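You operate a simulated robot arm through the tools that you are given. There is no shell and no other tool.

You run a simulated robot arm. Do the job below in one go: nothing can be reset, and whatever is moved stays where it is left.

TASK
Coat the grain in the seed drum with 2 doses of clay.
Fine: Outlet shut and lid latched first; crank till the window shows an even coat, then free the latch.

The check looks at the end state, three seconds after you hand in, the way a careful person would. Anything else that was tipped, shoved, dropped, spilled or broken makes it a failure. A push-on lid holds only when it is set on centred and level and pressed home; a screw cap is set on level and turned clockwise until tight.

THE ROBOT
A 6-joint arm with a four-finger gripper, fixed in place. Base frame: the origin is at the foot of the arm, x ahead of it, y to its left, z up. Readings come in cm, rad, newtons and seconds.
With the tool pointing down near the work surface it reaches from about 64 to 74 cm from the base axis. Its first joint turns from -2.897 to 2.897 rad. Payload 3.43 kg.
The tool frame sits at the grasp point between the pads (the TCP): z along the fingers, y along the line on which they close. The tips reach 3 cm beyond it. The gripper opens to 12 cm. The gripper's body begins 8.5 cm behind the TCP.
Orientation is that of the tool frame in the base frame, as a unit quaternion [x, y, z, w]. With the fingers straight down and closing along the base's y, the tool's x points along the base's -x, its y along +y and its z along -z.

THE INTERFACE
- The arm moves only by the tool drive_tool. Its argument "series" is one flat list of numbers, 7 for each row, row after row: the closure, from 0 (fully open) to 1 (shut), then the shift along the tool's x, y, z in cm, then the turn, a rotation vector about the tool's x, y, z in rad. In form: [jaw, dx, dy, dz, ax, ay, az, jaw, dx, dy, dz, ax, ay, az, ...]. A call has 1 to 20 rows; each row shifts and turns the commanded pose from where the row before left it, along the tool's axes as they then stand. A row lasts 0.2 s, in which the tool goes at most 5 cm and 0.15 rad; a call with a longer step from one row to the next is refused whole, and so is a gripper value outside its range. A pose out of reach is approached as far as the arm can. The call stops where the force on the tool passes 90 N (or 10 N more than at its start, if that is more) or the arm is blocked; 0.2 s more then pass. Each finger halts on what it meets, pressing with about 24 N; the grip force reading is that of the motor and also rises with nothing between the fingers. The clock runs only during rows and for 0.2 s after the last one: add rows that do not move to give the fingers time. The reply holds the time, the measured pose of the TCP, the force on the tool along the base axes, the opening and the grip force, in the units named above and with some noise, with the torque about the TCP (base axes, N m) and any sound that the robot's microphone picked up.
- Cameras (640 x 400 px; columns grow to the right, rows downward): "scene" is fixed at [22.17, -49.74, 153.14]; the picture's right is [0.74, 0.68, 0.00], its down [0.63, -0.69, -0.34] and it looks along [-0.23, 0.25, -0.94] (base axes); focal length 214 px, centre (320, 200). "wrist" rides on the gripper at [7.1, -1.7, -12.1] in the tool frame; the picture's right is [0.23, 0.97, 0.00], its down [-0.81, 0.19, -0.55] and it looks along [-0.54, 0.13, 0.83] (tool axes); focal length 275 px, centre (320, 200). There is no depth. A picture from a camera that has moved, and an enlarged one, comes with that camera's place and axes in the base frame and with its lens.
- get_image(camera): a new picture of that camera. The clock stands still meanwhile.
- slide_trunk(by): slides the trunk up (or, below 0, down) by that many cm; the arm rides with it, the base frame stays. It gives what a move gives, with no picture.
- inspect(camera, box): a new picture of the part [left, top, right, bottom] of that camera's present view, enlarged. The clock stands still meanwhile.
- finish_job(): hands the job in; it is judged then, once.

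Nothing tells you positions but the pictures and the camera data. Unless the task says otherwise, let go and move clear before handing in.

The tools are called after "Call:" as a command line: name --argument value ..., lists and objects as JSON in quotes. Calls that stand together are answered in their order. drive_tool: Moves the arm, as the interface text tells. Its arguments: {"type":"object","properties":{"series":{"type":"array"}},"required":["series"]} The other tools are called the same way: slide_trunk (by) slides the trunk up or down; get_image (camera) takes a picture; inspect (camera, box) takes an enlarged picture of a part of a camera's view; finish_job () hands the job in.

At the start:

```text
clock: 0.0
position: [16.83, -39.34, 131.08]
ee_rot: [-0.001, 1.0, 0.0, 0.0]
force: [0.4, 0.1, -0.6]
moment: [-0.03, 0.01, -0.02]
width: 11.99
gripper_force: 0.0
trunk travel left (down, up): [-32.5, 21.5]
```

scene: 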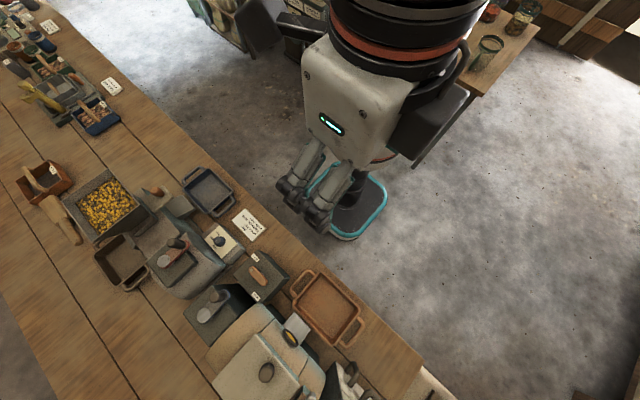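
wrist: 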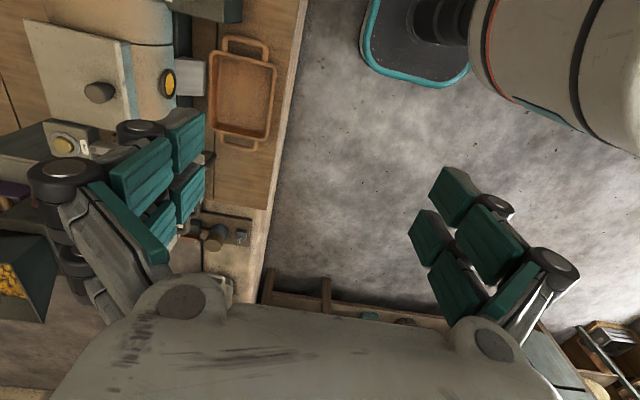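

The scene shows a long workbench to the arm's right or front, with several machines, trays and labels. I'll look at enlarged views before moving anything.

Call:
inspect --camera "scene" --box '[160, 200, 420, 400]'

Call:
inspect --camera "scene" --box '[0, 130, 280, 310]'

Call:
inspect --camera "scene" --box '[0, 0, 160, 140]'

Call:
inspect --camera "wrist" --box '[0, 0, 320, 200]'

Call:
inspect --camera "scene" --box '[200, 190, 300, 260]'

```text
2.00 times, centred on (290, 300) of scene
camera zoom: at [22.17, -49.74, 153.14], right [0.74, 0.68, 0.0], down [0.63, -0.69, -0.34], along [-0.23, 0.25, -0.94], focal length 429 px, centre (380, 0)
```

zoom: 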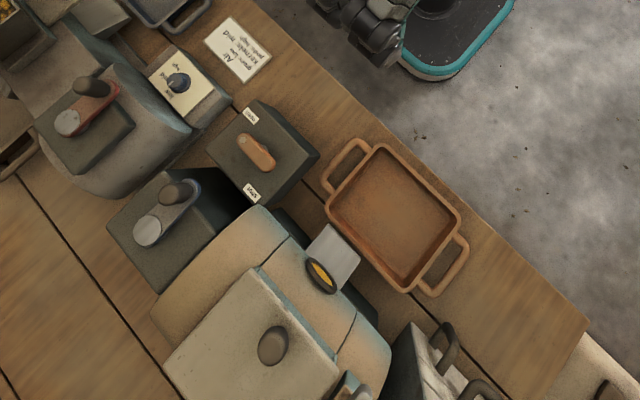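

```text
2.22 times, centred on (140, 220) of scene
camera zoom: at [22.17, -49.74, 153.14], right [0.74, 0.68, 0.0], down [0.63, -0.69, -0.34], along [-0.23, 0.25, -0.94], focal length 477 px, centre (720, 156)
```

zoom: 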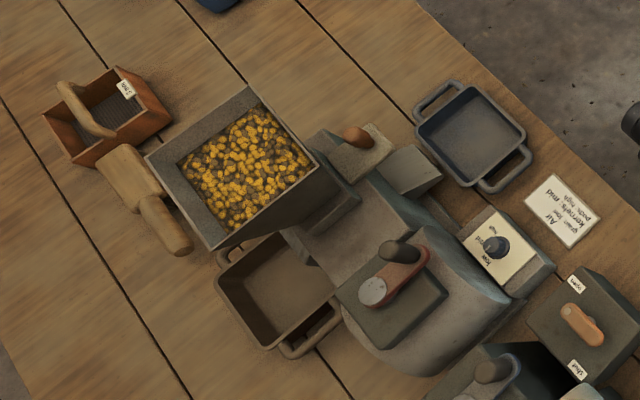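

```text
2.86 times, centred on (80, 70) of scene
camera zoom: at [22.17, -49.74, 153.14], right [0.74, 0.68, 0.0], down [0.63, -0.69, -0.34], along [-0.23, 0.25, -0.94], focal length 613 px, centre (1006, 571)
```

zoom: 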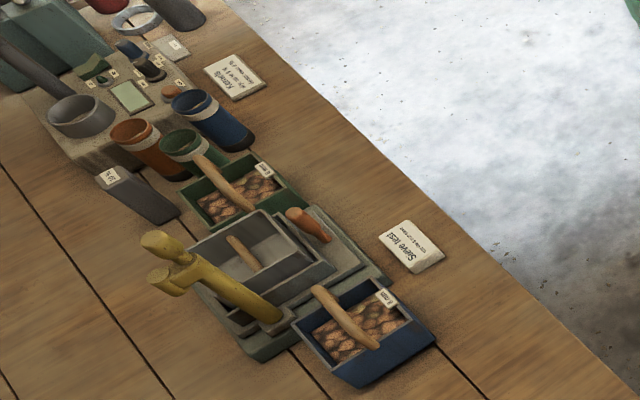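

```text
2.00 times, centred on (160, 100) of wrist
camera zoom: at [9.78, -40.96, 143.11], right [-0.23, 0.97, 0.0], down [0.81, 0.19, 0.55], along [0.54, 0.13, -0.83], focal length 551 px, centre (640, 400)
```

zoom: 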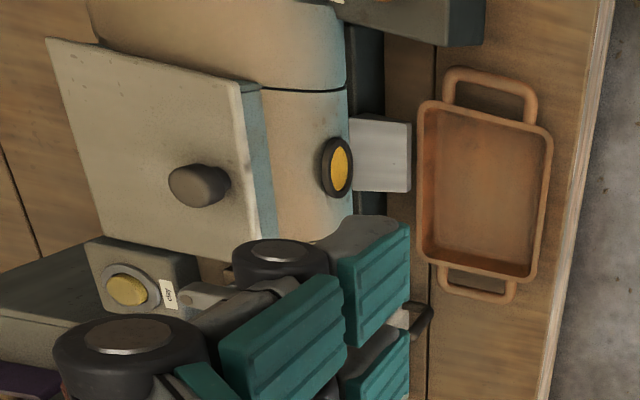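

```text
5.71 times, centred on (250, 225) of scene
camera zoom: at [22.17, -49.74, 153.14], right [0.74, 0.68, 0.0], down [0.63, -0.69, -0.34], along [-0.23, 0.25, -0.94], focal length 1226 px, centre (720, 57)
```

zoom: 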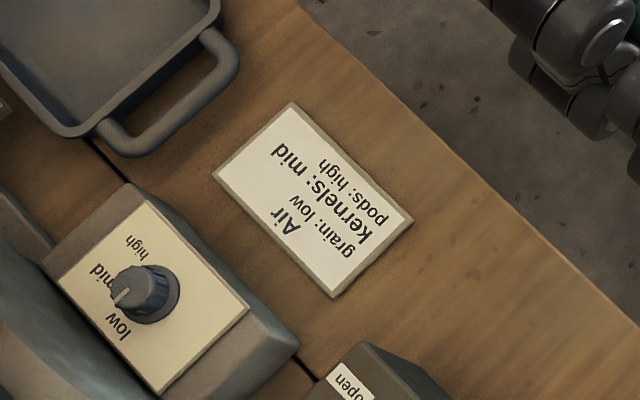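

The beige machine with the lid and window, at about x 26, y -70, looks like the seed drum. I'll turn the wrist so its camera faces the bench and look closer.

Call:
drive_tool --series '[0, 0, 0, 0, 0, 0, 0.15, 0, 0, 0, 0, 0, 0, 0.15, 0, 0, 0, 0, 0, 0, 0.15, 0, 0, 0, 0, 0, 0, 0.15, 0, 0, 0, 0, 0, 0, 0.15, 0, 0, 0, 0, 0, 0, 0.15, 0, 0, 0, 0, 0, 0, 0.15, 0, 0, 0, 0, 0, 0, 0.15, 0, 0, 0, 0, 0, 0, 0.15, 0, 0, 0, 0, 0, 0, 0.15, 0, 0, 0, 0, 0, 0, 0.07]'

Call:
get_image --camera "wrist"

```text
clock: 2.4
position: [16.97, -39.19, 131.14]
ee_rot: [0.708, 0.707, 0.0, 0.0]
force: [0.2, 0.0, 0.8]
moment: [0.01, -0.01, 0.02]
width: 11.98
gripper_force: 0.0
trunk travel left (down, up): [-32.5, 21.5]
```

```text
taken
camera wrist: at [15.29, -32.16, 143.13], right [0.97, 0.23, 0.0], down [0.19, -0.81, 0.55], along [0.13, -0.54, -0.83], focal length 275 px, centre (320, 200)
```

wrist: 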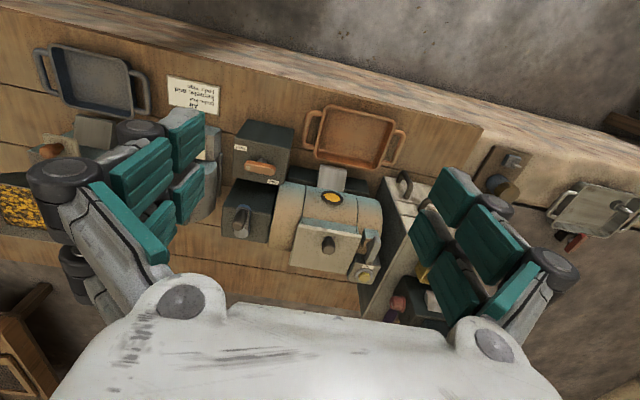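

Call:
inspect --camera "wrist" --box '[210, 100, 450, 330]'

Call:
inspect --camera "wrist" --box '[340, 140, 640, 330]'

Call:
get_image --camera "scene"

Call:
inspect --camera "scene" --box '[280, 320, 420, 400]'

```text
1.74 times, centred on (330, 215) of wrist
camera zoom: at [15.29, -32.16, 143.13], right [0.97, 0.23, 0.0], down [0.19, -0.81, 0.55], along [0.13, -0.54, -0.83], focal length 479 px, centre (303, 174)
```

zoom: 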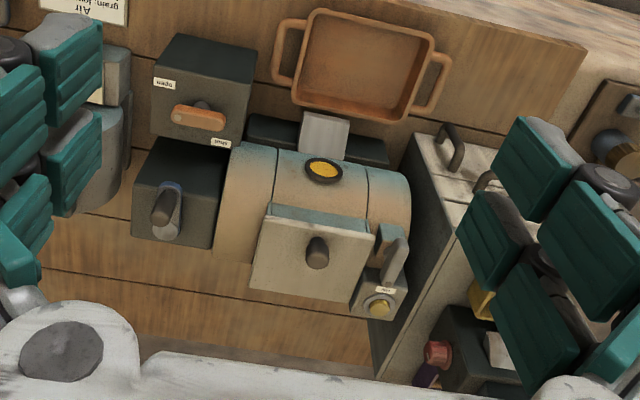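

```text
2.11 times, centred on (490, 235) of wrist
camera zoom: at [15.29, -32.16, 143.13], right [0.97, 0.23, 0.0], down [0.19, -0.81, 0.55], along [0.13, -0.54, -0.83], focal length 580 px, centre (-38, 126)
```

zoom: 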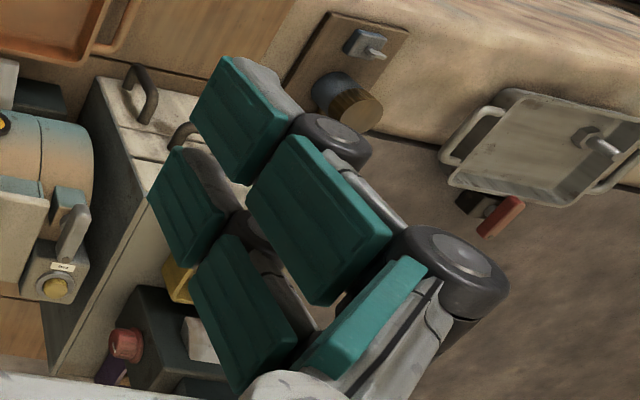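

```text
taken
```

scene: 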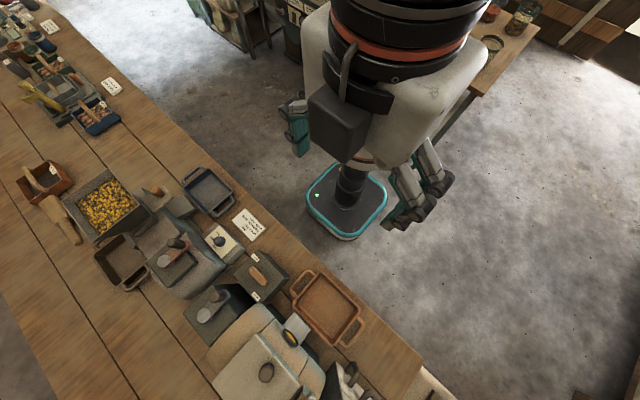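

```text
4.57 times, centred on (350, 360) of scene
camera zoom: at [22.17, -49.74, 153.14], right [0.74, 0.68, 0.0], down [0.63, -0.69, -0.34], along [-0.23, 0.25, -0.94], focal length 980 px, centre (183, -531)
```

zoom: 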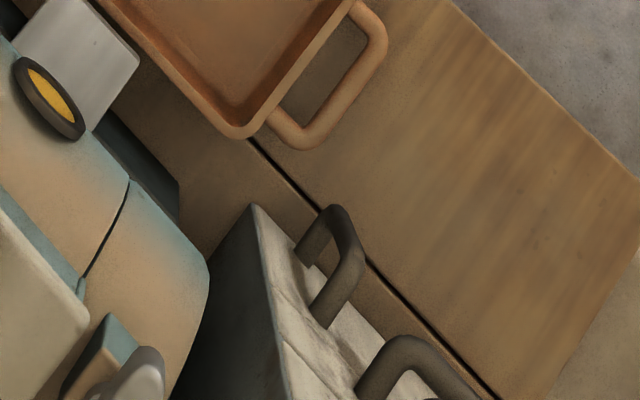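

The drum has a crank box on its left, an open/shut outlet lever, a window, a lid with a latch lever, and a yellow button. I'll move along x to see the right side.

Call:
drive_tool --series '[0, 0, 5, 0, 0, 0, 0, 0, 0, 5, 0, 0, 0, 0, 0, 0, 5, 0, 0, 0, 0, 0, 0, 5, 0, 0, 0, 0, 0, 0, 0, 0, 0, 0, 0]'

Call:
get_image --camera "wrist"

Call:
inspect --camera "wrist" --box '[200, 120, 420, 320]'

```text
clock: 3.6
position: [37.11, -39.25, 131.27]
ee_rot: [0.707, 0.708, 0.0, -0.001]
force: [0.4, 0.8, 0.2]
moment: [-0.04, -0.02, -0.02]
width: 12.0
gripper_force: 0.1
trunk travel left (down, up): [-32.5, 21.5]
```

```text
taken
camera wrist: at [35.36, -32.06, 143.22], right [0.97, 0.23, 0.0], down [0.19, -0.81, 0.55], along [0.13, -0.54, -0.83], focal length 275 px, centre (320, 200)
```

wrist: 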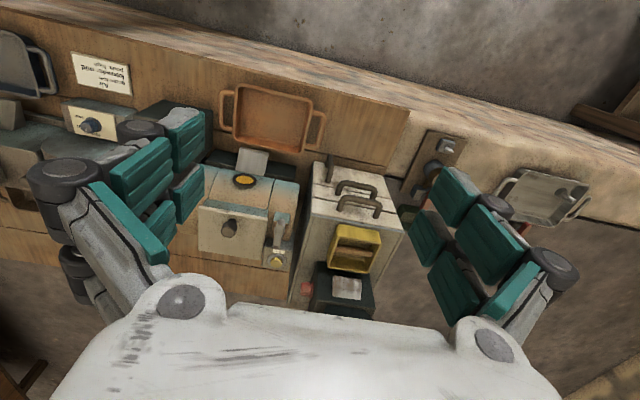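

```text
2.00 times, centred on (310, 220) of wrist
camera zoom: at [35.36, -32.06, 143.22], right [0.97, 0.23, 0.0], down [0.19, -0.81, 0.55], along [0.13, -0.54, -0.83], focal length 551 px, centre (340, 160)
```

zoom: 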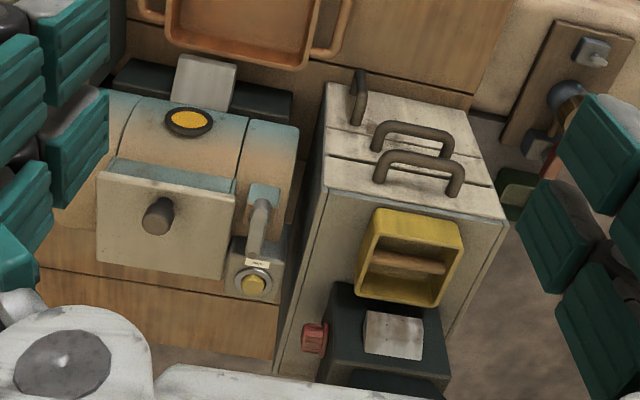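

Call:
inspect --camera "wrist" --box '[250, 200, 310, 280]'

Call:
inspect --camera "wrist" --box '[290, 150, 420, 330]'

Call:
inspect --camera "wrist" --box '[60, 40, 160, 140]'

```text
5.00 times, centred on (280, 240) of wrist
camera zoom: at [35.36, -32.06, 143.22], right [0.97, 0.23, 0.0], down [0.19, -0.81, 0.55], along [0.13, -0.54, -0.83], focal length 1376 px, centre (520, 0)
```

zoom: 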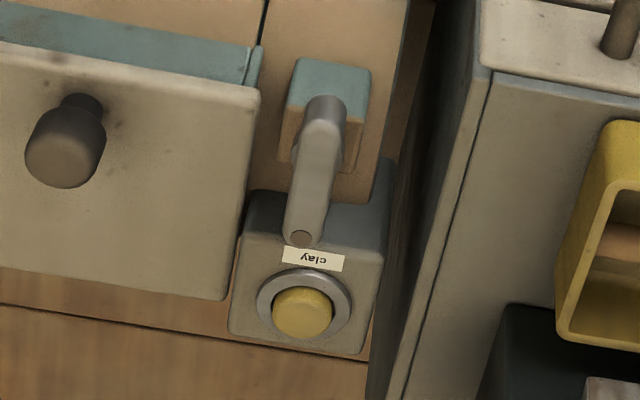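

```text
2.22 times, centred on (355, 240) of wrist
camera zoom: at [35.36, -32.06, 143.22], right [0.97, 0.23, 0.0], down [0.19, -0.81, 0.55], along [0.13, -0.54, -0.83], focal length 612 px, centre (242, 111)
```

zoom: 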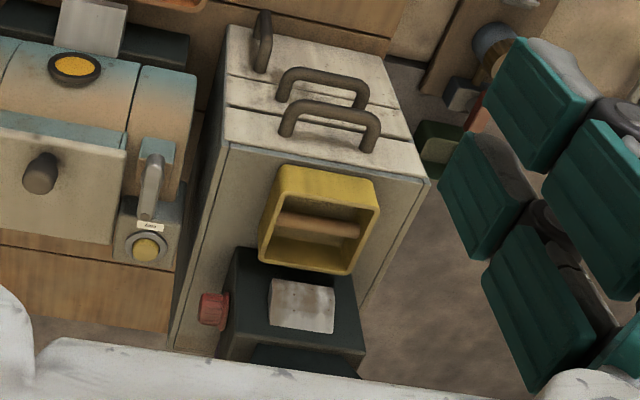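

```text
4.00 times, centred on (110, 90) of wrist
camera zoom: at [35.36, -32.06, 143.22], right [0.97, 0.23, 0.0], down [0.19, -0.81, 0.55], along [0.13, -0.54, -0.83], focal length 1101 px, centre (1160, 640)
```

zoom: 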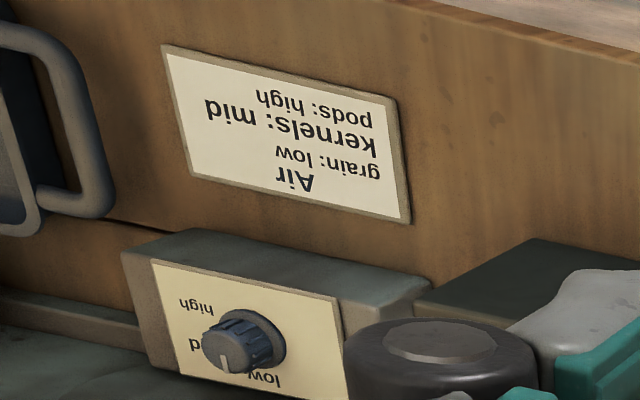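

The yellow button is labelled "clay", so it should be the doser. I'll move closer to read the positions of the latch, outlet lever and crank.

Call:
drive_tool --series '[0, -3.5, -1.5, 2, 0, 0, 0, 0, -3.5, -1.5, 2, 0, 0, 0, 0, -3.5, -1.5, 2, 0, 0, 0, 0, -3.5, -1.5, 2, 0, 0, 0, 0, -3, -1.5, 2, 0, 0, 0, 0, 0, 0, 0, 0, 0, 0]'

Call:
get_image --camera "wrist"

Call:
inspect --camera "wrist" --box '[200, 80, 440, 300]'

```text
clock: 5.0
position: [29.62, -56.32, 121.09]
ee_rot: [0.707, 0.708, 0.0, 0.0]
force: [-0.4, 1.0, -0.3]
moment: [-0.03, 0.0, -0.06]
width: 12.0
gripper_force: 0.0
trunk travel left (down, up): [-32.5, 21.5]
```

```text
taken
camera wrist: at [27.89, -49.14, 133.1], right [0.97, 0.23, 0.0], down [0.19, -0.81, 0.55], along [0.13, -0.54, -0.83], focal length 275 px, centre (320, 200)
```

wrist: 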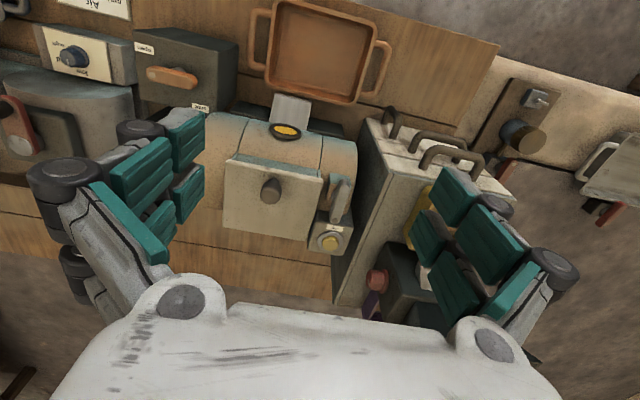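

```text
1.82 times, centred on (320, 190) of wrist
camera zoom: at [27.89, -49.14, 133.1], right [0.97, 0.23, 0.0], down [0.19, -0.81, 0.55], along [0.13, -0.54, -0.83], focal length 500 px, centre (320, 218)
```

zoom: 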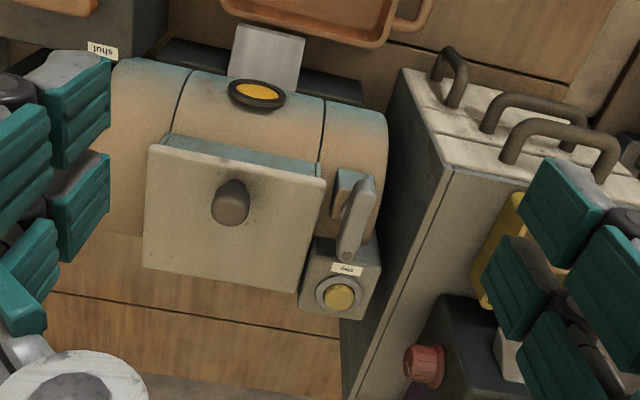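

The latch lever sits next to the lid at about (36, -67 to -73, 100), and the clay button is at about (36.6, -77, 101). Next I'll look at the crank and outlet side.

Call:
drive_tool --series '[0, 0, -5, 0, 0, 0, 0, 0, 0, -5, 0, 0, 0, 0, 0, 0, -4, 0, 0, 0, 0, 0, 0, 0, 0, 0, 0, 0]'

Call:
get_image --camera "wrist"

Call:
inspect --camera "wrist" --box '[190, 60, 420, 300]'

Call:
inspect --camera "wrist" --box '[220, 60, 320, 200]'

```text
clock: 6.0
position: [15.6, -56.06, 121.19]
ee_rot: [0.707, 0.707, 0.0, 0.0]
force: [-0.7, -0.1, -0.1]
moment: [0.03, -0.02, 0.0]
width: 11.98
gripper_force: 0.0
trunk travel left (down, up): [-32.5, 21.5]
```

```text
taken
camera wrist: at [13.83, -49.17, 133.17], right [0.97, 0.23, 0.0], down [0.19, -0.81, 0.55], along [0.13, -0.54, -0.83], focal length 275 px, centre (320, 200)
```

wrist: 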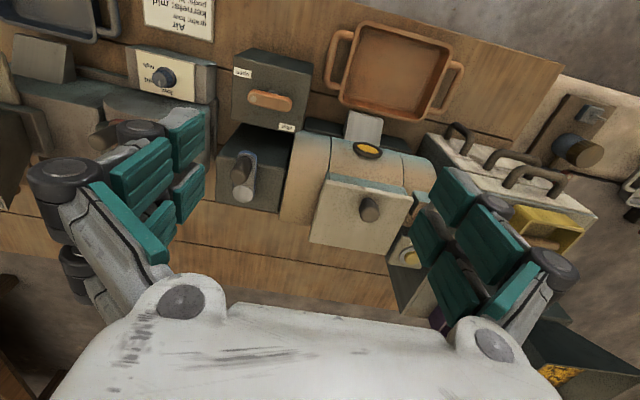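

```text
1.67 times, centred on (305, 180) of wrist
camera zoom: at [13.83, -49.17, 133.17], right [0.97, 0.23, 0.0], down [0.19, -0.81, 0.55], along [0.13, -0.54, -0.83], focal length 459 px, centre (345, 233)
```

zoom: 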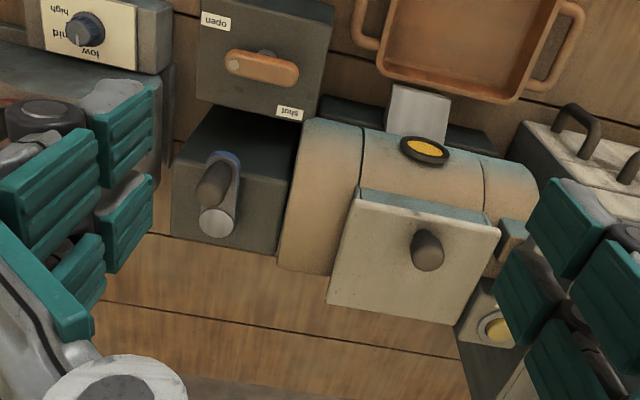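

```text
2.86 times, centred on (270, 130) of wrist
camera zoom: at [13.83, -49.17, 133.17], right [0.97, 0.23, 0.0], down [0.19, -0.81, 0.55], along [0.13, -0.54, -0.83], focal length 786 px, centre (463, 400)
```

zoom: 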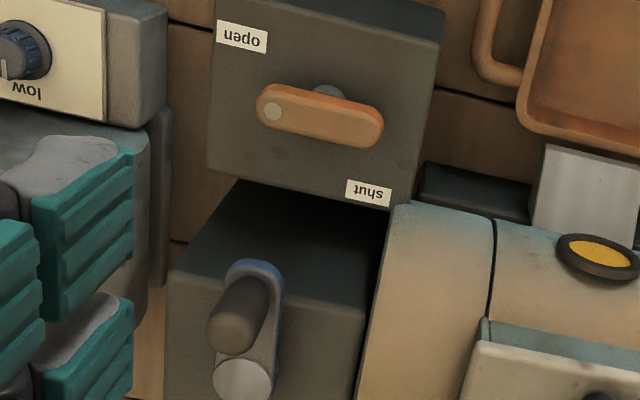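

The outlet lever is at about (9, -61, 91) and the crank hub at about (7.5, -74, 97). I'll move in for a closer look at the lever and labels.

Call:
drive_tool --series '[0, 0.7, -2, 4, 0, 0, 0, 0, 0.7, -2, 4, 0, 0, 0, 0, 0.7, -2, 4, 0, 0, 0, 0, 0.7, -2, 3, 0, 0, 0, 0, 0, 0, 0, 0, 0, 0]'

Call:
get_image --camera "wrist"

Call:
inspect --camera "wrist" --box '[200, 80, 440, 300]'

```text
clock: 7.2
position: [7.38, -53.57, 105.92]
ee_rot: [0.707, 0.708, 0.0, 0.0]
force: [0.3, 0.1, -0.1]
moment: [-0.03, 0.01, 0.01]
width: 11.99
gripper_force: 0.0
trunk travel left (down, up): [-32.5, 21.5]
```

```text
taken
camera wrist: at [5.69, -46.39, 117.96], right [0.97, 0.23, 0.0], down [0.19, -0.81, 0.55], along [0.13, -0.54, -0.83], focal length 275 px, centre (320, 200)
```

wrist: 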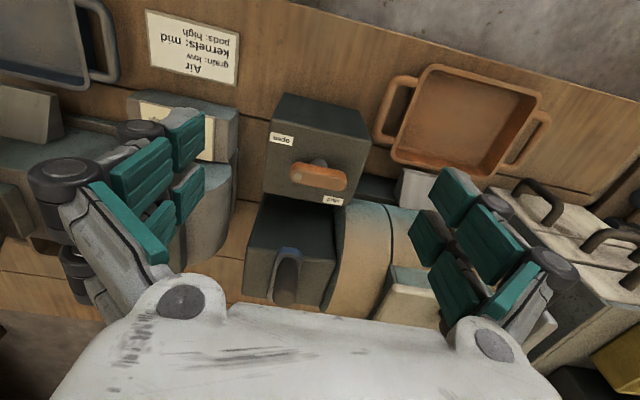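

```text
1.82 times, centred on (320, 190) of wrist
camera zoom: at [5.69, -46.39, 117.96], right [0.97, 0.23, 0.0], down [0.19, -0.81, 0.55], along [0.13, -0.54, -0.83], focal length 500 px, centre (320, 218)
```

zoom: 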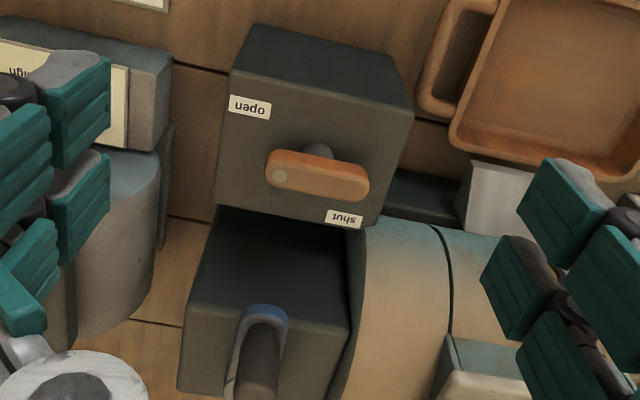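

Call:
inspect --camera "wrist" --box '[250, 110, 380, 220]'

Call:
inspect --camera "wrist" --box '[240, 190, 360, 310]'

Call:
inspect --camera "scene" --box '[180, 240, 300, 330]'

Call:
inspect --camera "scene" --box '[220, 310, 360, 400]'

```text
3.64 times, centred on (315, 165) of wrist
camera zoom: at [5.69, -46.39, 117.96], right [0.97, 0.23, 0.0], down [0.19, -0.81, 0.55], along [0.13, -0.54, -0.83], focal length 1001 px, centre (338, 327)
```

zoom: 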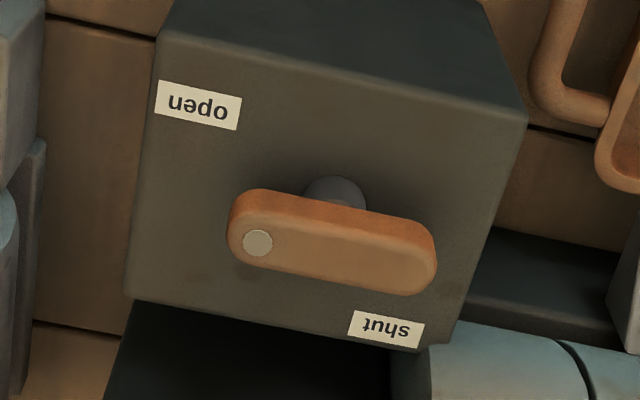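

```text
3.33 times, centred on (300, 250) of wrist
camera zoom: at [5.69, -46.39, 117.96], right [0.97, 0.23, 0.0], down [0.19, -0.81, 0.55], along [0.13, -0.54, -0.83], focal length 918 px, centre (387, 33)
```

zoom: 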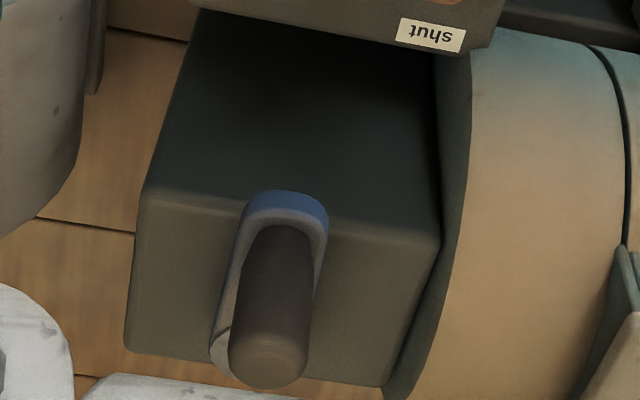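

```text
4.44 times, centred on (240, 285) of scene
camera zoom: at [22.17, -49.74, 153.14], right [0.74, 0.68, 0.0], down [0.63, -0.69, -0.34], along [-0.23, 0.25, -0.94], focal length 953 px, centre (676, -178)
```

zoom: 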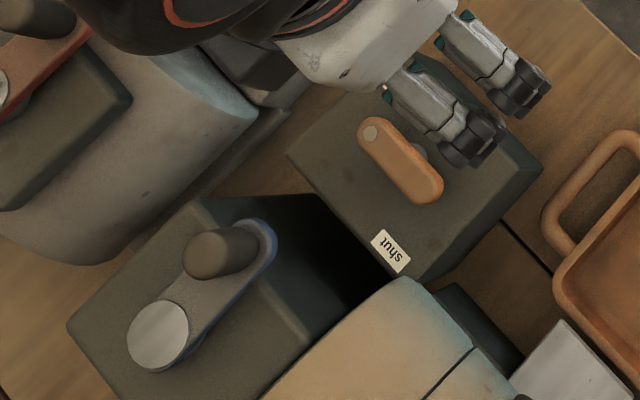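

```text
4.44 times, centred on (290, 355) of scene
camera zoom: at [22.17, -49.74, 153.14], right [0.74, 0.68, 0.0], down [0.63, -0.69, -0.34], along [-0.23, 0.25, -0.94], focal length 953 px, centre (453, -489)
```

zoom: 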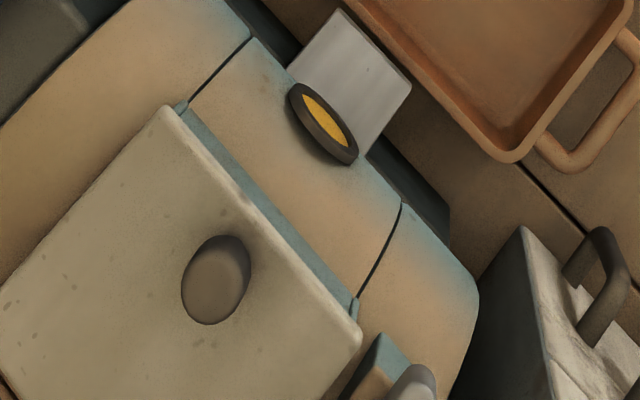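

The outlet lever pivots at about (9.2, -61), with its top at about z 91.6. Its dot end points near 180°, while "open" lies at about 154° and "shut" at about 304°. I'll close the fingers and bring them down just in front of the dot end.

Call:
drive_tool --series '[1, -0.7, -0.4, 2, 0, 0, 0, 1, -0.7, -0.4, 2, 0, 0, 0, 1, -0.6, -0.3, 2, 0, 0, 0, 1, -0.6, -0.3, 2, 0, 0, 0, 1, 0, 0, 2, 0, 0, 0, 1, 0, 0, 1, 0, 0, 0, 1, 0, 0, 0, 0, 0, 0]'

Call:
get_image --camera "wrist"

Call:
inspect --camera "scene" --box '[180, 200, 340, 320]'

```text
clock: 8.8
position: [6.36, -55.96, 95.2]
ee_rot: [0.707, 0.708, 0.0, 0.0]
force: [-0.4, 0.2, 0.0]
moment: [0.02, 0.05, 0.01]
width: 0.0
gripper_force: 23.8
trunk travel left (down, up): [-32.5, 21.5]
```

```text
taken
camera wrist: at [4.5, -48.93, 107.17], right [0.97, 0.23, 0.0], down [0.19, -0.81, 0.55], along [0.13, -0.54, -0.83], focal length 275 px, centre (320, 200)
```

wrist: 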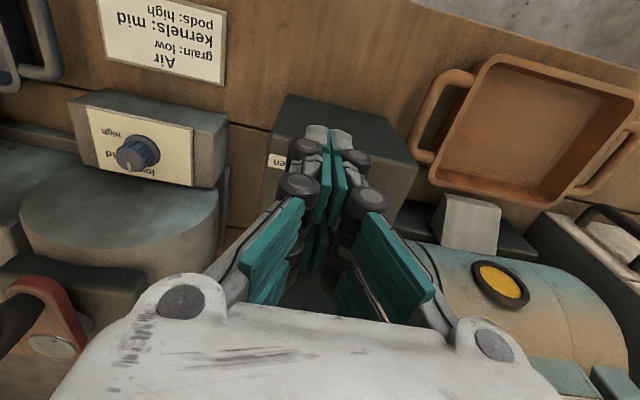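

```text
3.33 times, centred on (260, 260) of scene
camera zoom: at [22.17, -49.74, 153.14], right [0.74, 0.68, 0.0], down [0.63, -0.69, -0.34], along [-0.23, 0.25, -0.94], focal length 715 px, centre (520, 0)
```

zoom: 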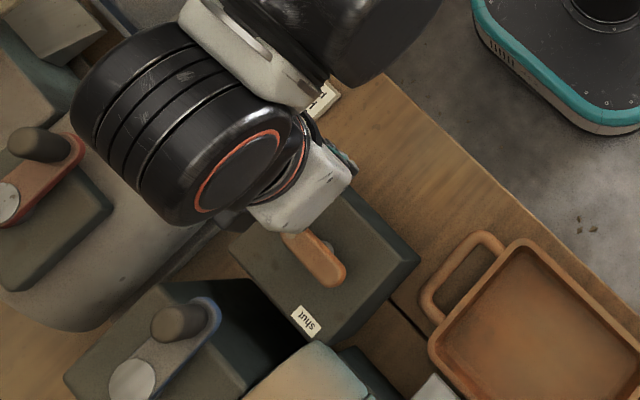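

Call:
drive_tool --series '[1, 0, 0, 1.2, 0, 0, 0, 1, 0, 0, 1.2, 0, 0, 0, 1, -1.2, 0, 0, 0, 0, 0, 1, -1.2, 0.1, 0, 0, 0, 0, 1, -0.7, -0.3, 0, 0, 0, 0, 1, -0.7, -0.3, 0, 0, 0, 0, 1, -0.6, -0.1, 0, 0, 0, 0, 1, -0.6, -0.1, 0, 0, 0, 0, 1, -0.6, 0.1, 0, 0, 0, 0, 1, -0.6, 0.1, 0, 0, 0, 0, 1, 0, 0, 0, 0, 0, 0]'

Call:
get_image --camera "wrist"

Call:
inspect --camera "scene" --box '[180, 200, 340, 320]'

```text
clock: 11.2
position: [5.45, -62.26, 92.73]
ee_rot: [0.707, 0.707, 0.0, 0.0]
force: [0.9, -0.4, 0.0]
moment: [0.01, 0.01, -0.01]
width: 0.0
gripper_force: 23.8
trunk travel left (down, up): [-32.5, 21.5]
```

```text
taken
camera wrist: at [3.84, -55.15, 104.66], right [0.97, 0.23, 0.0], down [0.19, -0.81, 0.55], along [0.13, -0.54, -0.83], focal length 275 px, centre (320, 200)
```

wrist: 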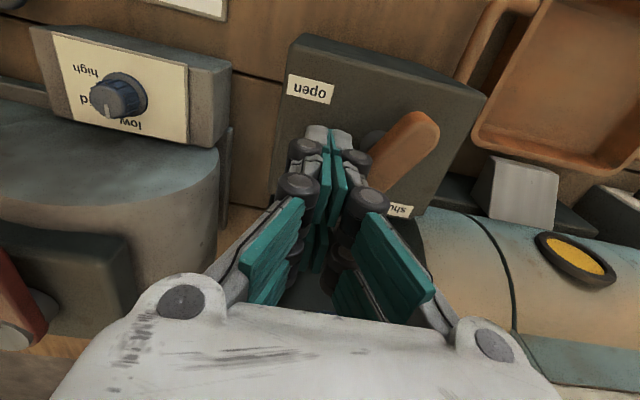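

```text
3.33 times, centred on (260, 260) of scene
camera zoom: at [22.17, -49.74, 153.14], right [0.74, 0.68, 0.0], down [0.63, -0.69, -0.34], along [-0.23, 0.25, -0.94], focal length 715 px, centre (520, 0)
```

zoom: 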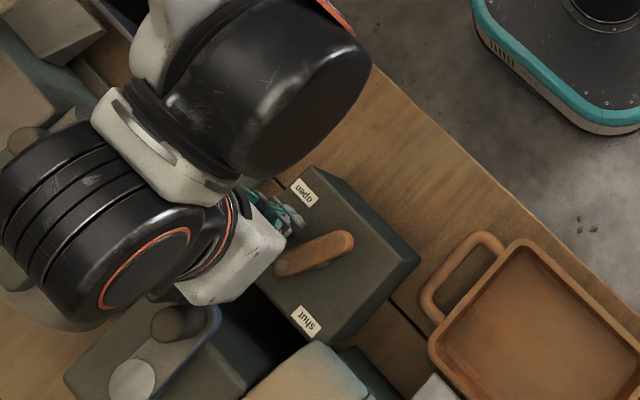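

Call:
drive_tool --series '[1, 0.44, 0, 0, 0, -0.15, 0, 1, 0.44, 0, 0.07, 0, -0.15, 0, 1, -0.48, 0.5, 0.15, 0, 0, 0, 1, -0.48, 0.5, 0.15, 0, 0, 0, 1, -0.38, 0.5, 0.12, 0, 0, 0, 1, -0.38, 0.5, 0.12, 0, 0, 0, 1, -0.2, 0.6, 0.06, 0, 0, 0, 1, -0.2, 0.6, 0.06, 0, 0, 0, 1, 0, 0, 0, 0, 0, 0]'

Call:
get_image --camera "wrist"

Call:
inspect --camera "scene" --box '[180, 200, 340, 320]'

```text
clock: 12.8
position: [6.75, -64.0, 93.13]
ee_rot: [0.702, 0.697, -0.112, 0.096]
force: [-56.1, 15.7, 14.8]
moment: [0.43, 0.73, 0.74]
width: 0.0
gripper_force: 24.2
out of reach, approached as far as the arm can: row 2
trunk travel left (down, up): [-32.5, 21.5]
stopped in row 8: the force on the tool passed its limit at 96 N (the readings are from after the stop); the commanded pose is now the measured one
```

```text
taken
camera wrist: at [5.34, -53.68, 102.72], right [0.97, 0.21, -0.09], down [0.2, -0.62, 0.76], along [0.11, -0.76, -0.64], focal length 275 px, centre (320, 200)
```

wrist: 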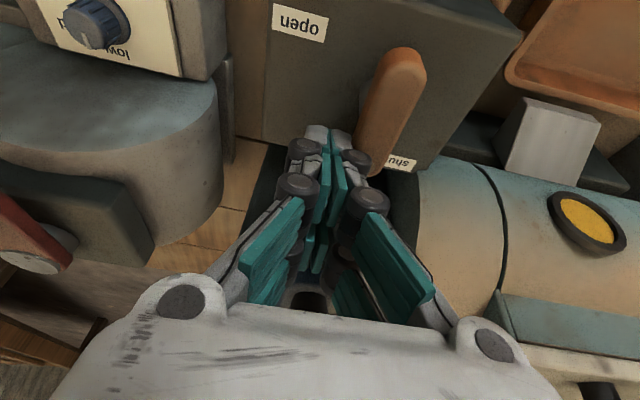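

```text
3.33 times, centred on (260, 260) of scene
camera zoom: at [22.17, -49.74, 153.14], right [0.74, 0.68, 0.0], down [0.63, -0.69, -0.34], along [-0.23, 0.25, -0.94], focal length 715 px, centre (520, 0)
```

zoom: 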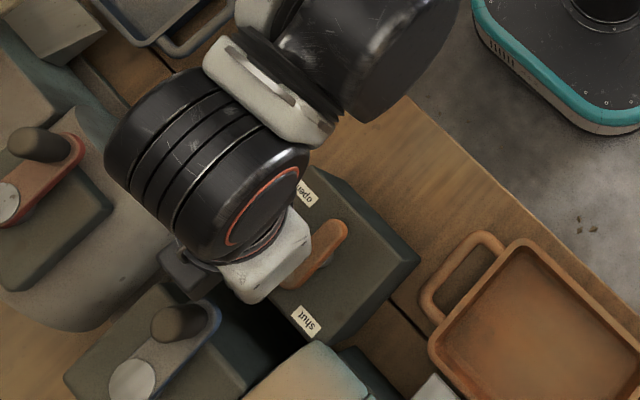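

The lever swung about 90° and hit a firm stop, with the dot now pointing to about 270°, on the "shut" side. I'll back off and check it.

Call:
drive_tool --series '[0.98, 0, -1, 0, 0, 0, 0, 0.98, 0, -0.5, -2, 0, 0, 0, 0.98, 0, 0, -4, 0, 0, 0, 0.98, 1, 0, -5, 0, 0.15, 0, 0.98, 1, 0, -5, 0, 0.15, 0, 0.98, 3, 0, 0, 0, 0, 0, 0.98, 0, 0, 0, 0, 0, 0]'

Call:
get_image --camera "wrist"

Call:
inspect --camera "scene" --box '[180, 200, 340, 320]'

```text
refused: row 4 steps farther than a row can; nothing moved
```

```text
taken
camera wrist: at [5.34, -53.68, 102.72], right [0.97, 0.21, -0.09], down [0.2, -0.62, 0.76], along [0.11, -0.76, -0.64], focal length 275 px, centre (320, 200)
```

wrist: 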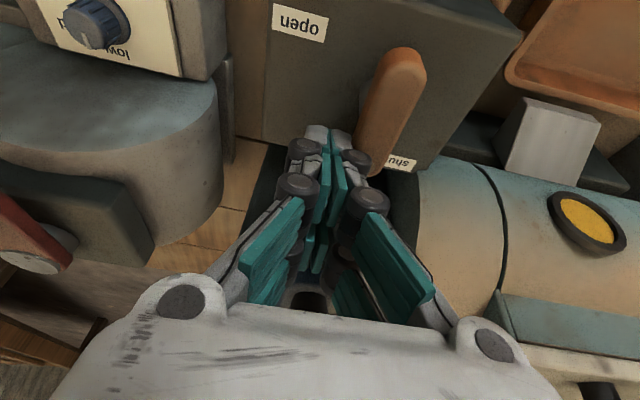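

```text
3.33 times, centred on (260, 260) of scene
camera zoom: at [22.17, -49.74, 153.14], right [0.74, 0.68, 0.0], down [0.63, -0.69, -0.34], along [-0.23, 0.25, -0.94], focal length 715 px, centre (520, 0)
```

zoom: 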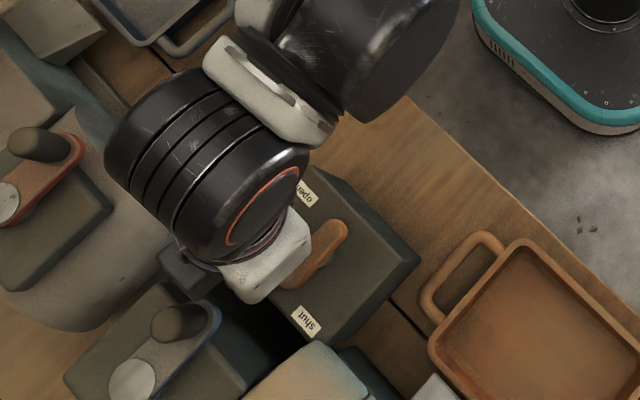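

Call:
drive_tool --series '[0.98, 0, -1, 0, 0, 0, 0, 0.98, 0, -0.5, -2, 0, 0, 0, 0.98, 0, 0, -4, 0, 0, 0, 0.98, 1, 0, -4, 0, 0.15, 0, 0.98, 1, 0, -4, 0, 0.15, 0, 0.98, 3, 0, -3, 0, 0, 0, 0.98, 0, 0, 0, 0, 0, 0]'

Call:
get_image --camera "wrist"

Call:
inspect --camera "scene" --box '[180, 200, 340, 320]'

```text
clock: 14.4
position: [6.51, -55.8, 109.31]
ee_rot: [0.708, 0.706, -0.003, -0.007]
force: [0.0, 0.3, -0.9]
moment: [0.03, -0.03, -0.01]
width: 0.25
gripper_force: 0.1
trunk travel left (down, up): [-32.5, 21.5]
```

```text
taken
camera wrist: at [5.02, -48.84, 121.31], right [0.97, 0.23, -0.01], down [0.2, -0.81, 0.55], along [0.11, -0.53, -0.84], focal length 275 px, centre (320, 200)
```

wrist: 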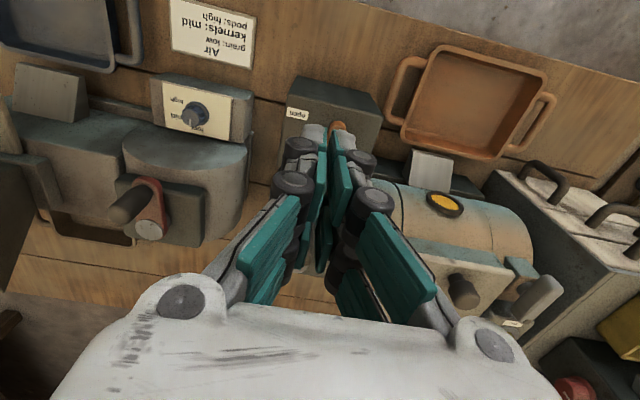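

```text
3.33 times, centred on (260, 260) of scene
camera zoom: at [22.17, -49.74, 153.14], right [0.74, 0.68, 0.0], down [0.63, -0.69, -0.34], along [-0.23, 0.25, -0.94], focal length 715 px, centre (520, 0)
```

zoom: 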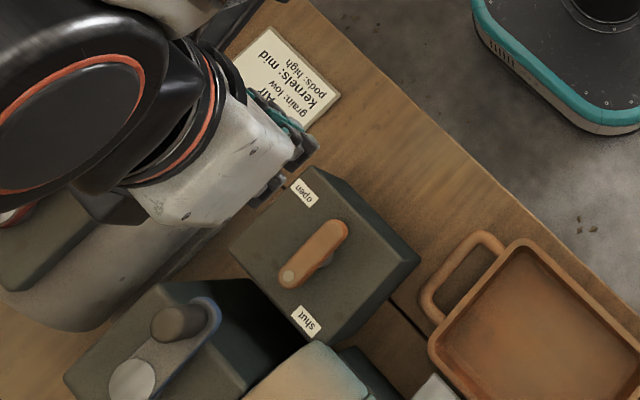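

The outlet now sits at "shut". Next I'll inspect the latch up close.

Call:
drive_tool --series '[0.5, 0, 4, -2, 0, 0, 0, 0, 0, 4.5, -1, 0, 0, 0, 0, 0, 4.5, 0, 0, 0, 0, 0, 0, 4.5, 0, 0, 0, 0, 0, 0, 4.5, 0, 0, 0, 0, 0, -2, 4, 0, 0, 0, 0, 0, -2, 0, 0, 0, 0, 0, 0, 0, 0, 0, 0, 0, 0]'

Call:
get_image --camera "wrist"

Call:
inspect --camera "wrist" --box '[220, 100, 420, 300]'

```text
clock: 16.2
position: [32.38, -59.94, 111.84]
ee_rot: [0.708, 0.706, -0.004, -0.006]
force: [-0.2, 0.1, -0.3]
moment: [0.01, 0.01, 0.01]
width: 12.01
gripper_force: 0.1
trunk travel left (down, up): [-32.5, 21.5]
```

```text
taken
camera wrist: at [30.94, -52.83, 123.89], right [0.97, 0.23, -0.01], down [0.2, -0.81, 0.55], along [0.11, -0.53, -0.84], focal length 275 px, centre (320, 200)
```

wrist: 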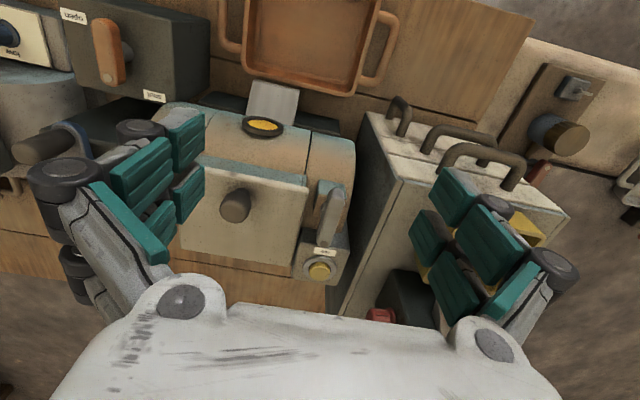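

```text
2.00 times, centred on (320, 200) of wrist
camera zoom: at [30.94, -52.83, 123.89], right [0.97, 0.23, -0.01], down [0.2, -0.81, 0.55], along [0.11, -0.53, -0.84], focal length 551 px, centre (320, 200)
```

zoom: 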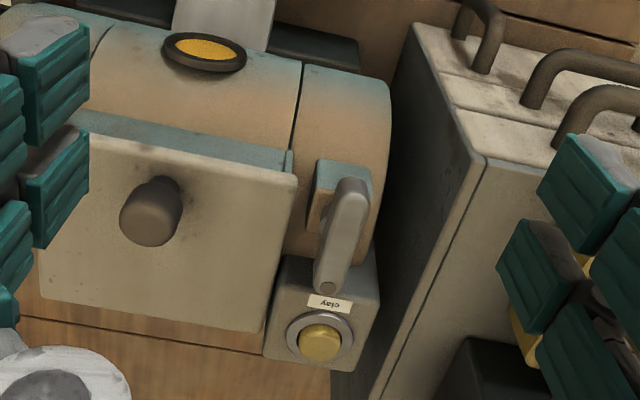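

Call:
inspect --camera "wrist" --box '[290, 165, 370, 290]'

Call:
inspect --camera "scene" --box '[260, 320, 400, 400]'

```text
3.20 times, centred on (330, 228) of wrist
camera zoom: at [30.94, -52.83, 123.89], right [0.97, 0.23, -0.01], down [0.2, -0.81, 0.55], along [0.11, -0.53, -0.84], focal length 881 px, centre (288, 112)
```

zoom: 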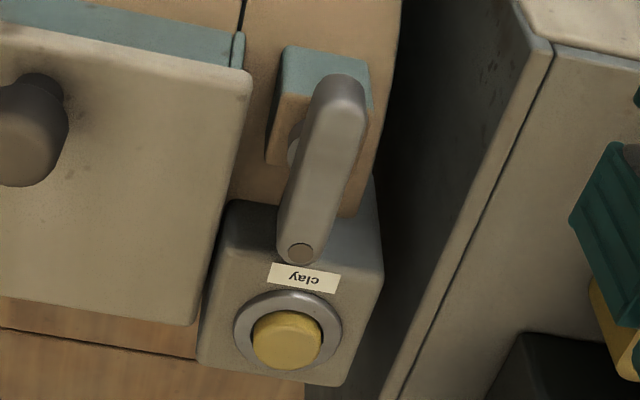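

```text
4.57 times, centred on (330, 360) of scene
camera zoom: at [22.17, -49.74, 153.14], right [0.74, 0.68, 0.0], down [0.63, -0.69, -0.34], along [-0.23, 0.25, -0.94], focal length 980 px, centre (274, -531)
```

zoom: 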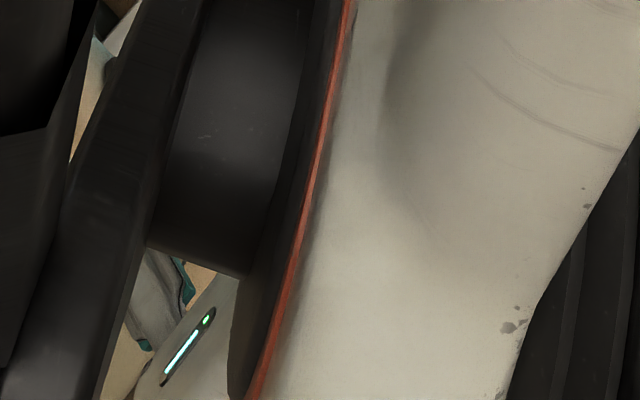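

The latch bar appears to pivot at its middle, at about (35.75, -70.2, 100), parallel to the lid edge, so it is unlatched. Latching should swing its dot end over the lid. I'll test how far out the arm reaches at this height.

Call:
drive_tool --series '[0, -3.5, 1, 0, 0, 0, 0, 0, -3.5, 1, 0, 0, 0, 0, 0, -3.5, 1, 0, 0, 0, 0, 0, -3.5, 0.4, 0, 0, 0, 0, 0, -3.5, 0, 0, 0, 0, 0, 0, 0, 0, 0, 0, 0, 0]'

Call:
get_image --camera "wrist"

Call:
get_image --camera "scene"

```text
clock: 17.6
position: [35.67, -77.18, 111.55]
ee_rot: [0.708, 0.706, -0.003, -0.007]
force: [0.1, -0.1, -0.1]
moment: [-0.05, 0.02, 0.0]
width: 12.0
gripper_force: 0.0
trunk travel left (down, up): [-32.5, 21.5]
```

```text
taken
camera wrist: at [34.27, -70.22, 123.66], right [0.97, 0.23, -0.01], down [0.2, -0.81, 0.55], along [0.11, -0.53, -0.84], focal length 275 px, centre (320, 200)
```

wrist: 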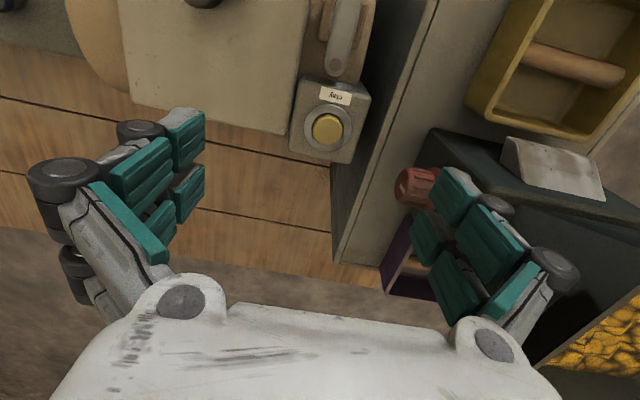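

```text
taken
```

scene: 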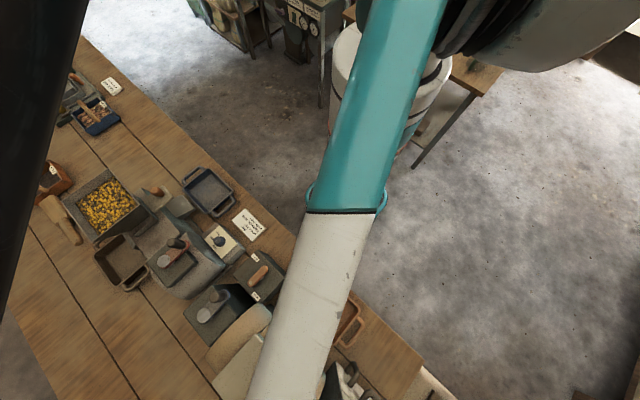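

The arm reaches r≈85 there. I'll take a closer look at the latch and button from this nearly overhead view.

Call:
inspect --camera "wrist" --box '[260, 0, 400, 180]'

```text
2.22 times, centred on (330, 90) of wrist
camera zoom: at [34.27, -70.22, 123.66], right [0.97, 0.23, -0.01], down [0.2, -0.81, 0.55], along [0.11, -0.53, -0.84], focal length 612 px, centre (298, 444)
```

zoom: 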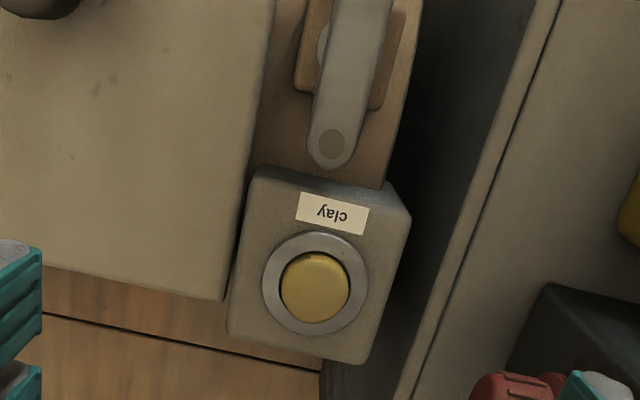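

The latch bar's pivot is at about (35.4, -69.5), with its top at about z 101. I'll set the jaws astride the bar and descend.

Call:
drive_tool --series '[0.5, 3.8, -0.1, 0, 0, 0, 0, 0.5, 3.8, -0.1, 0, 0, 0, 0, 0.5, 0, 0, 3, 0, 0, 0, 0.5, 0, 0, 2, 0, 0, 0, 0.5, 0, 0, 0, 0, 0, 0]'

Call:
get_image --camera "wrist"

Call:
inspect --camera "wrist" --box '[240, 80, 440, 300]'

```text
clock: 18.9
position: [35.51, -69.86, 106.62]
ee_rot: [0.709, 0.705, -0.003, -0.007]
force: [0.1, -0.7, -0.1]
moment: [-0.03, -0.02, 0.02]
width: 6.0
gripper_force: 0.0
trunk travel left (down, up): [-32.5, 21.5]
```

```text
taken
camera wrist: at [33.98, -62.8, 118.67], right [0.97, 0.23, -0.01], down [0.2, -0.81, 0.55], along [0.11, -0.53, -0.84], focal length 275 px, centre (320, 200)
```

wrist: 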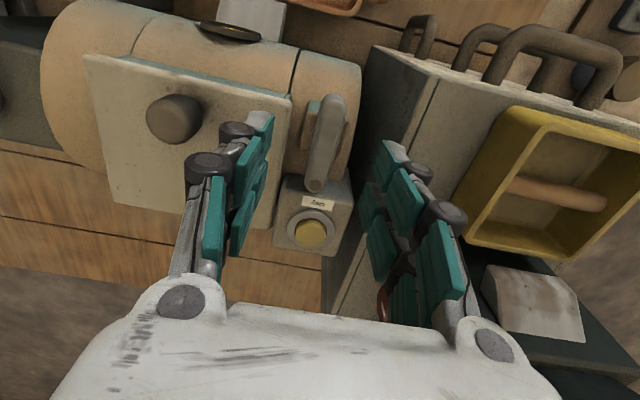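

```text
1.82 times, centred on (340, 190) of wrist
camera zoom: at [33.98, -62.8, 118.67], right [0.97, 0.23, -0.01], down [0.2, -0.81, 0.55], along [0.11, -0.53, -0.84], focal length 500 px, centre (284, 218)
```

zoom: 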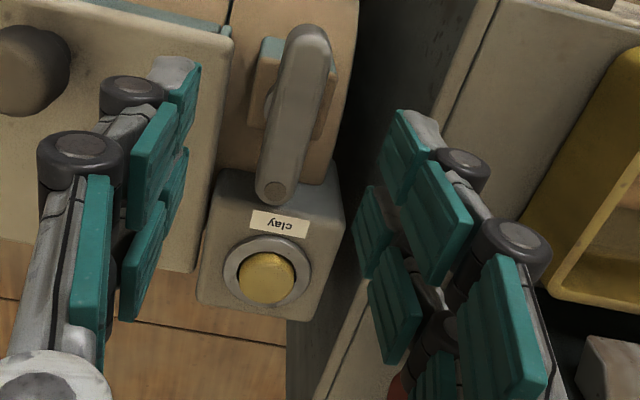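

Call:
drive_tool --series '[0.5, 0.2, 0, 2.2, 0, 0, 0, 0.5, 0, 0, 2, 0, 0, 0, 0.6, 0, 0, 0, 0, 0, 0, 0.8, 0, 0, 0, 0, 0, 0, 1, 0, 0, 0, 0, 0, 0, 1, 0, 0, 0, 0, 0, 0]'

Call:
get_image --camera "wrist"

```text
clock: 20.2
position: [35.75, -69.77, 102.46]
ee_rot: [0.708, 0.706, -0.003, -0.006]
force: [27.9, -3.3, 2.4]
moment: [-0.53, -0.92, 0.26]
width: 1.7
gripper_force: 44.7
trunk travel left (down, up): [-32.5, 21.5]
```

```text
taken
camera wrist: at [34.22, -62.63, 114.5], right [0.97, 0.23, -0.01], down [0.2, -0.81, 0.55], along [0.11, -0.53, -0.84], focal length 275 px, centre (320, 200)
```

wrist: 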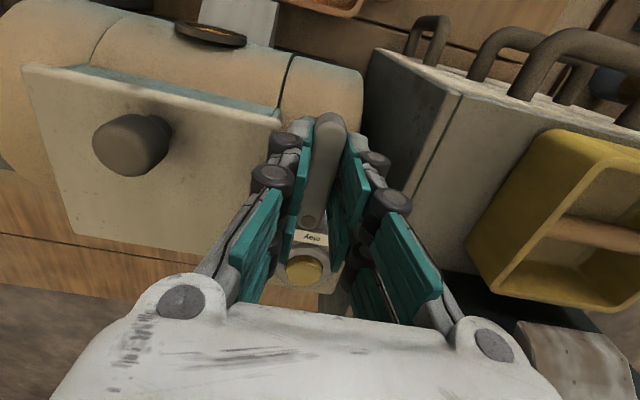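

Call:
drive_tool --series '[1, 0, 0.3, 0, 0, 0, 0, 1, 0, 0, 0, 0, 0, 0.1, 1, 0, 0, 0, 0, 0, 0.1, 1, 0, 0, 0, 0, 0, 0.1, 1, 0, 0, 0, 0, 0, 0]'

Call:
get_image --camera "wrist"

```text
clock: 21.4
position: [35.8, -69.5, 102.49]
ee_rot: [0.805, 0.593, -0.004, -0.006]
force: [11.7, 13.6, 6.6]
moment: [1.56, -0.39, 2.49]
width: 2.86
gripper_force: 45.0
trunk travel left (down, up): [-32.5, 21.5]
```

```text
taken
camera wrist: at [36.53, -62.21, 114.54], right [1.0, -0.07, -0.02], down [-0.05, -0.83, 0.55], along [-0.05, -0.55, -0.84], focal length 275 px, centre (320, 200)
```

wrist: 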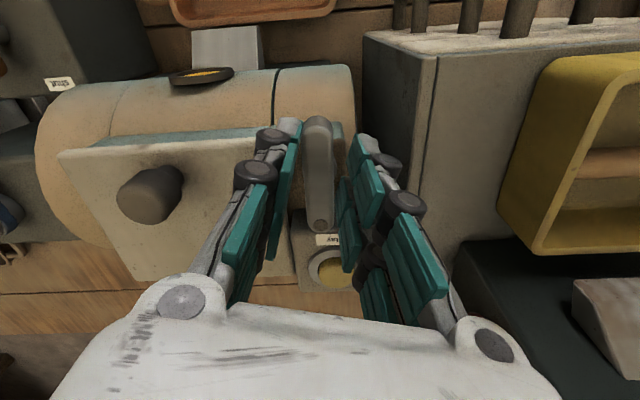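

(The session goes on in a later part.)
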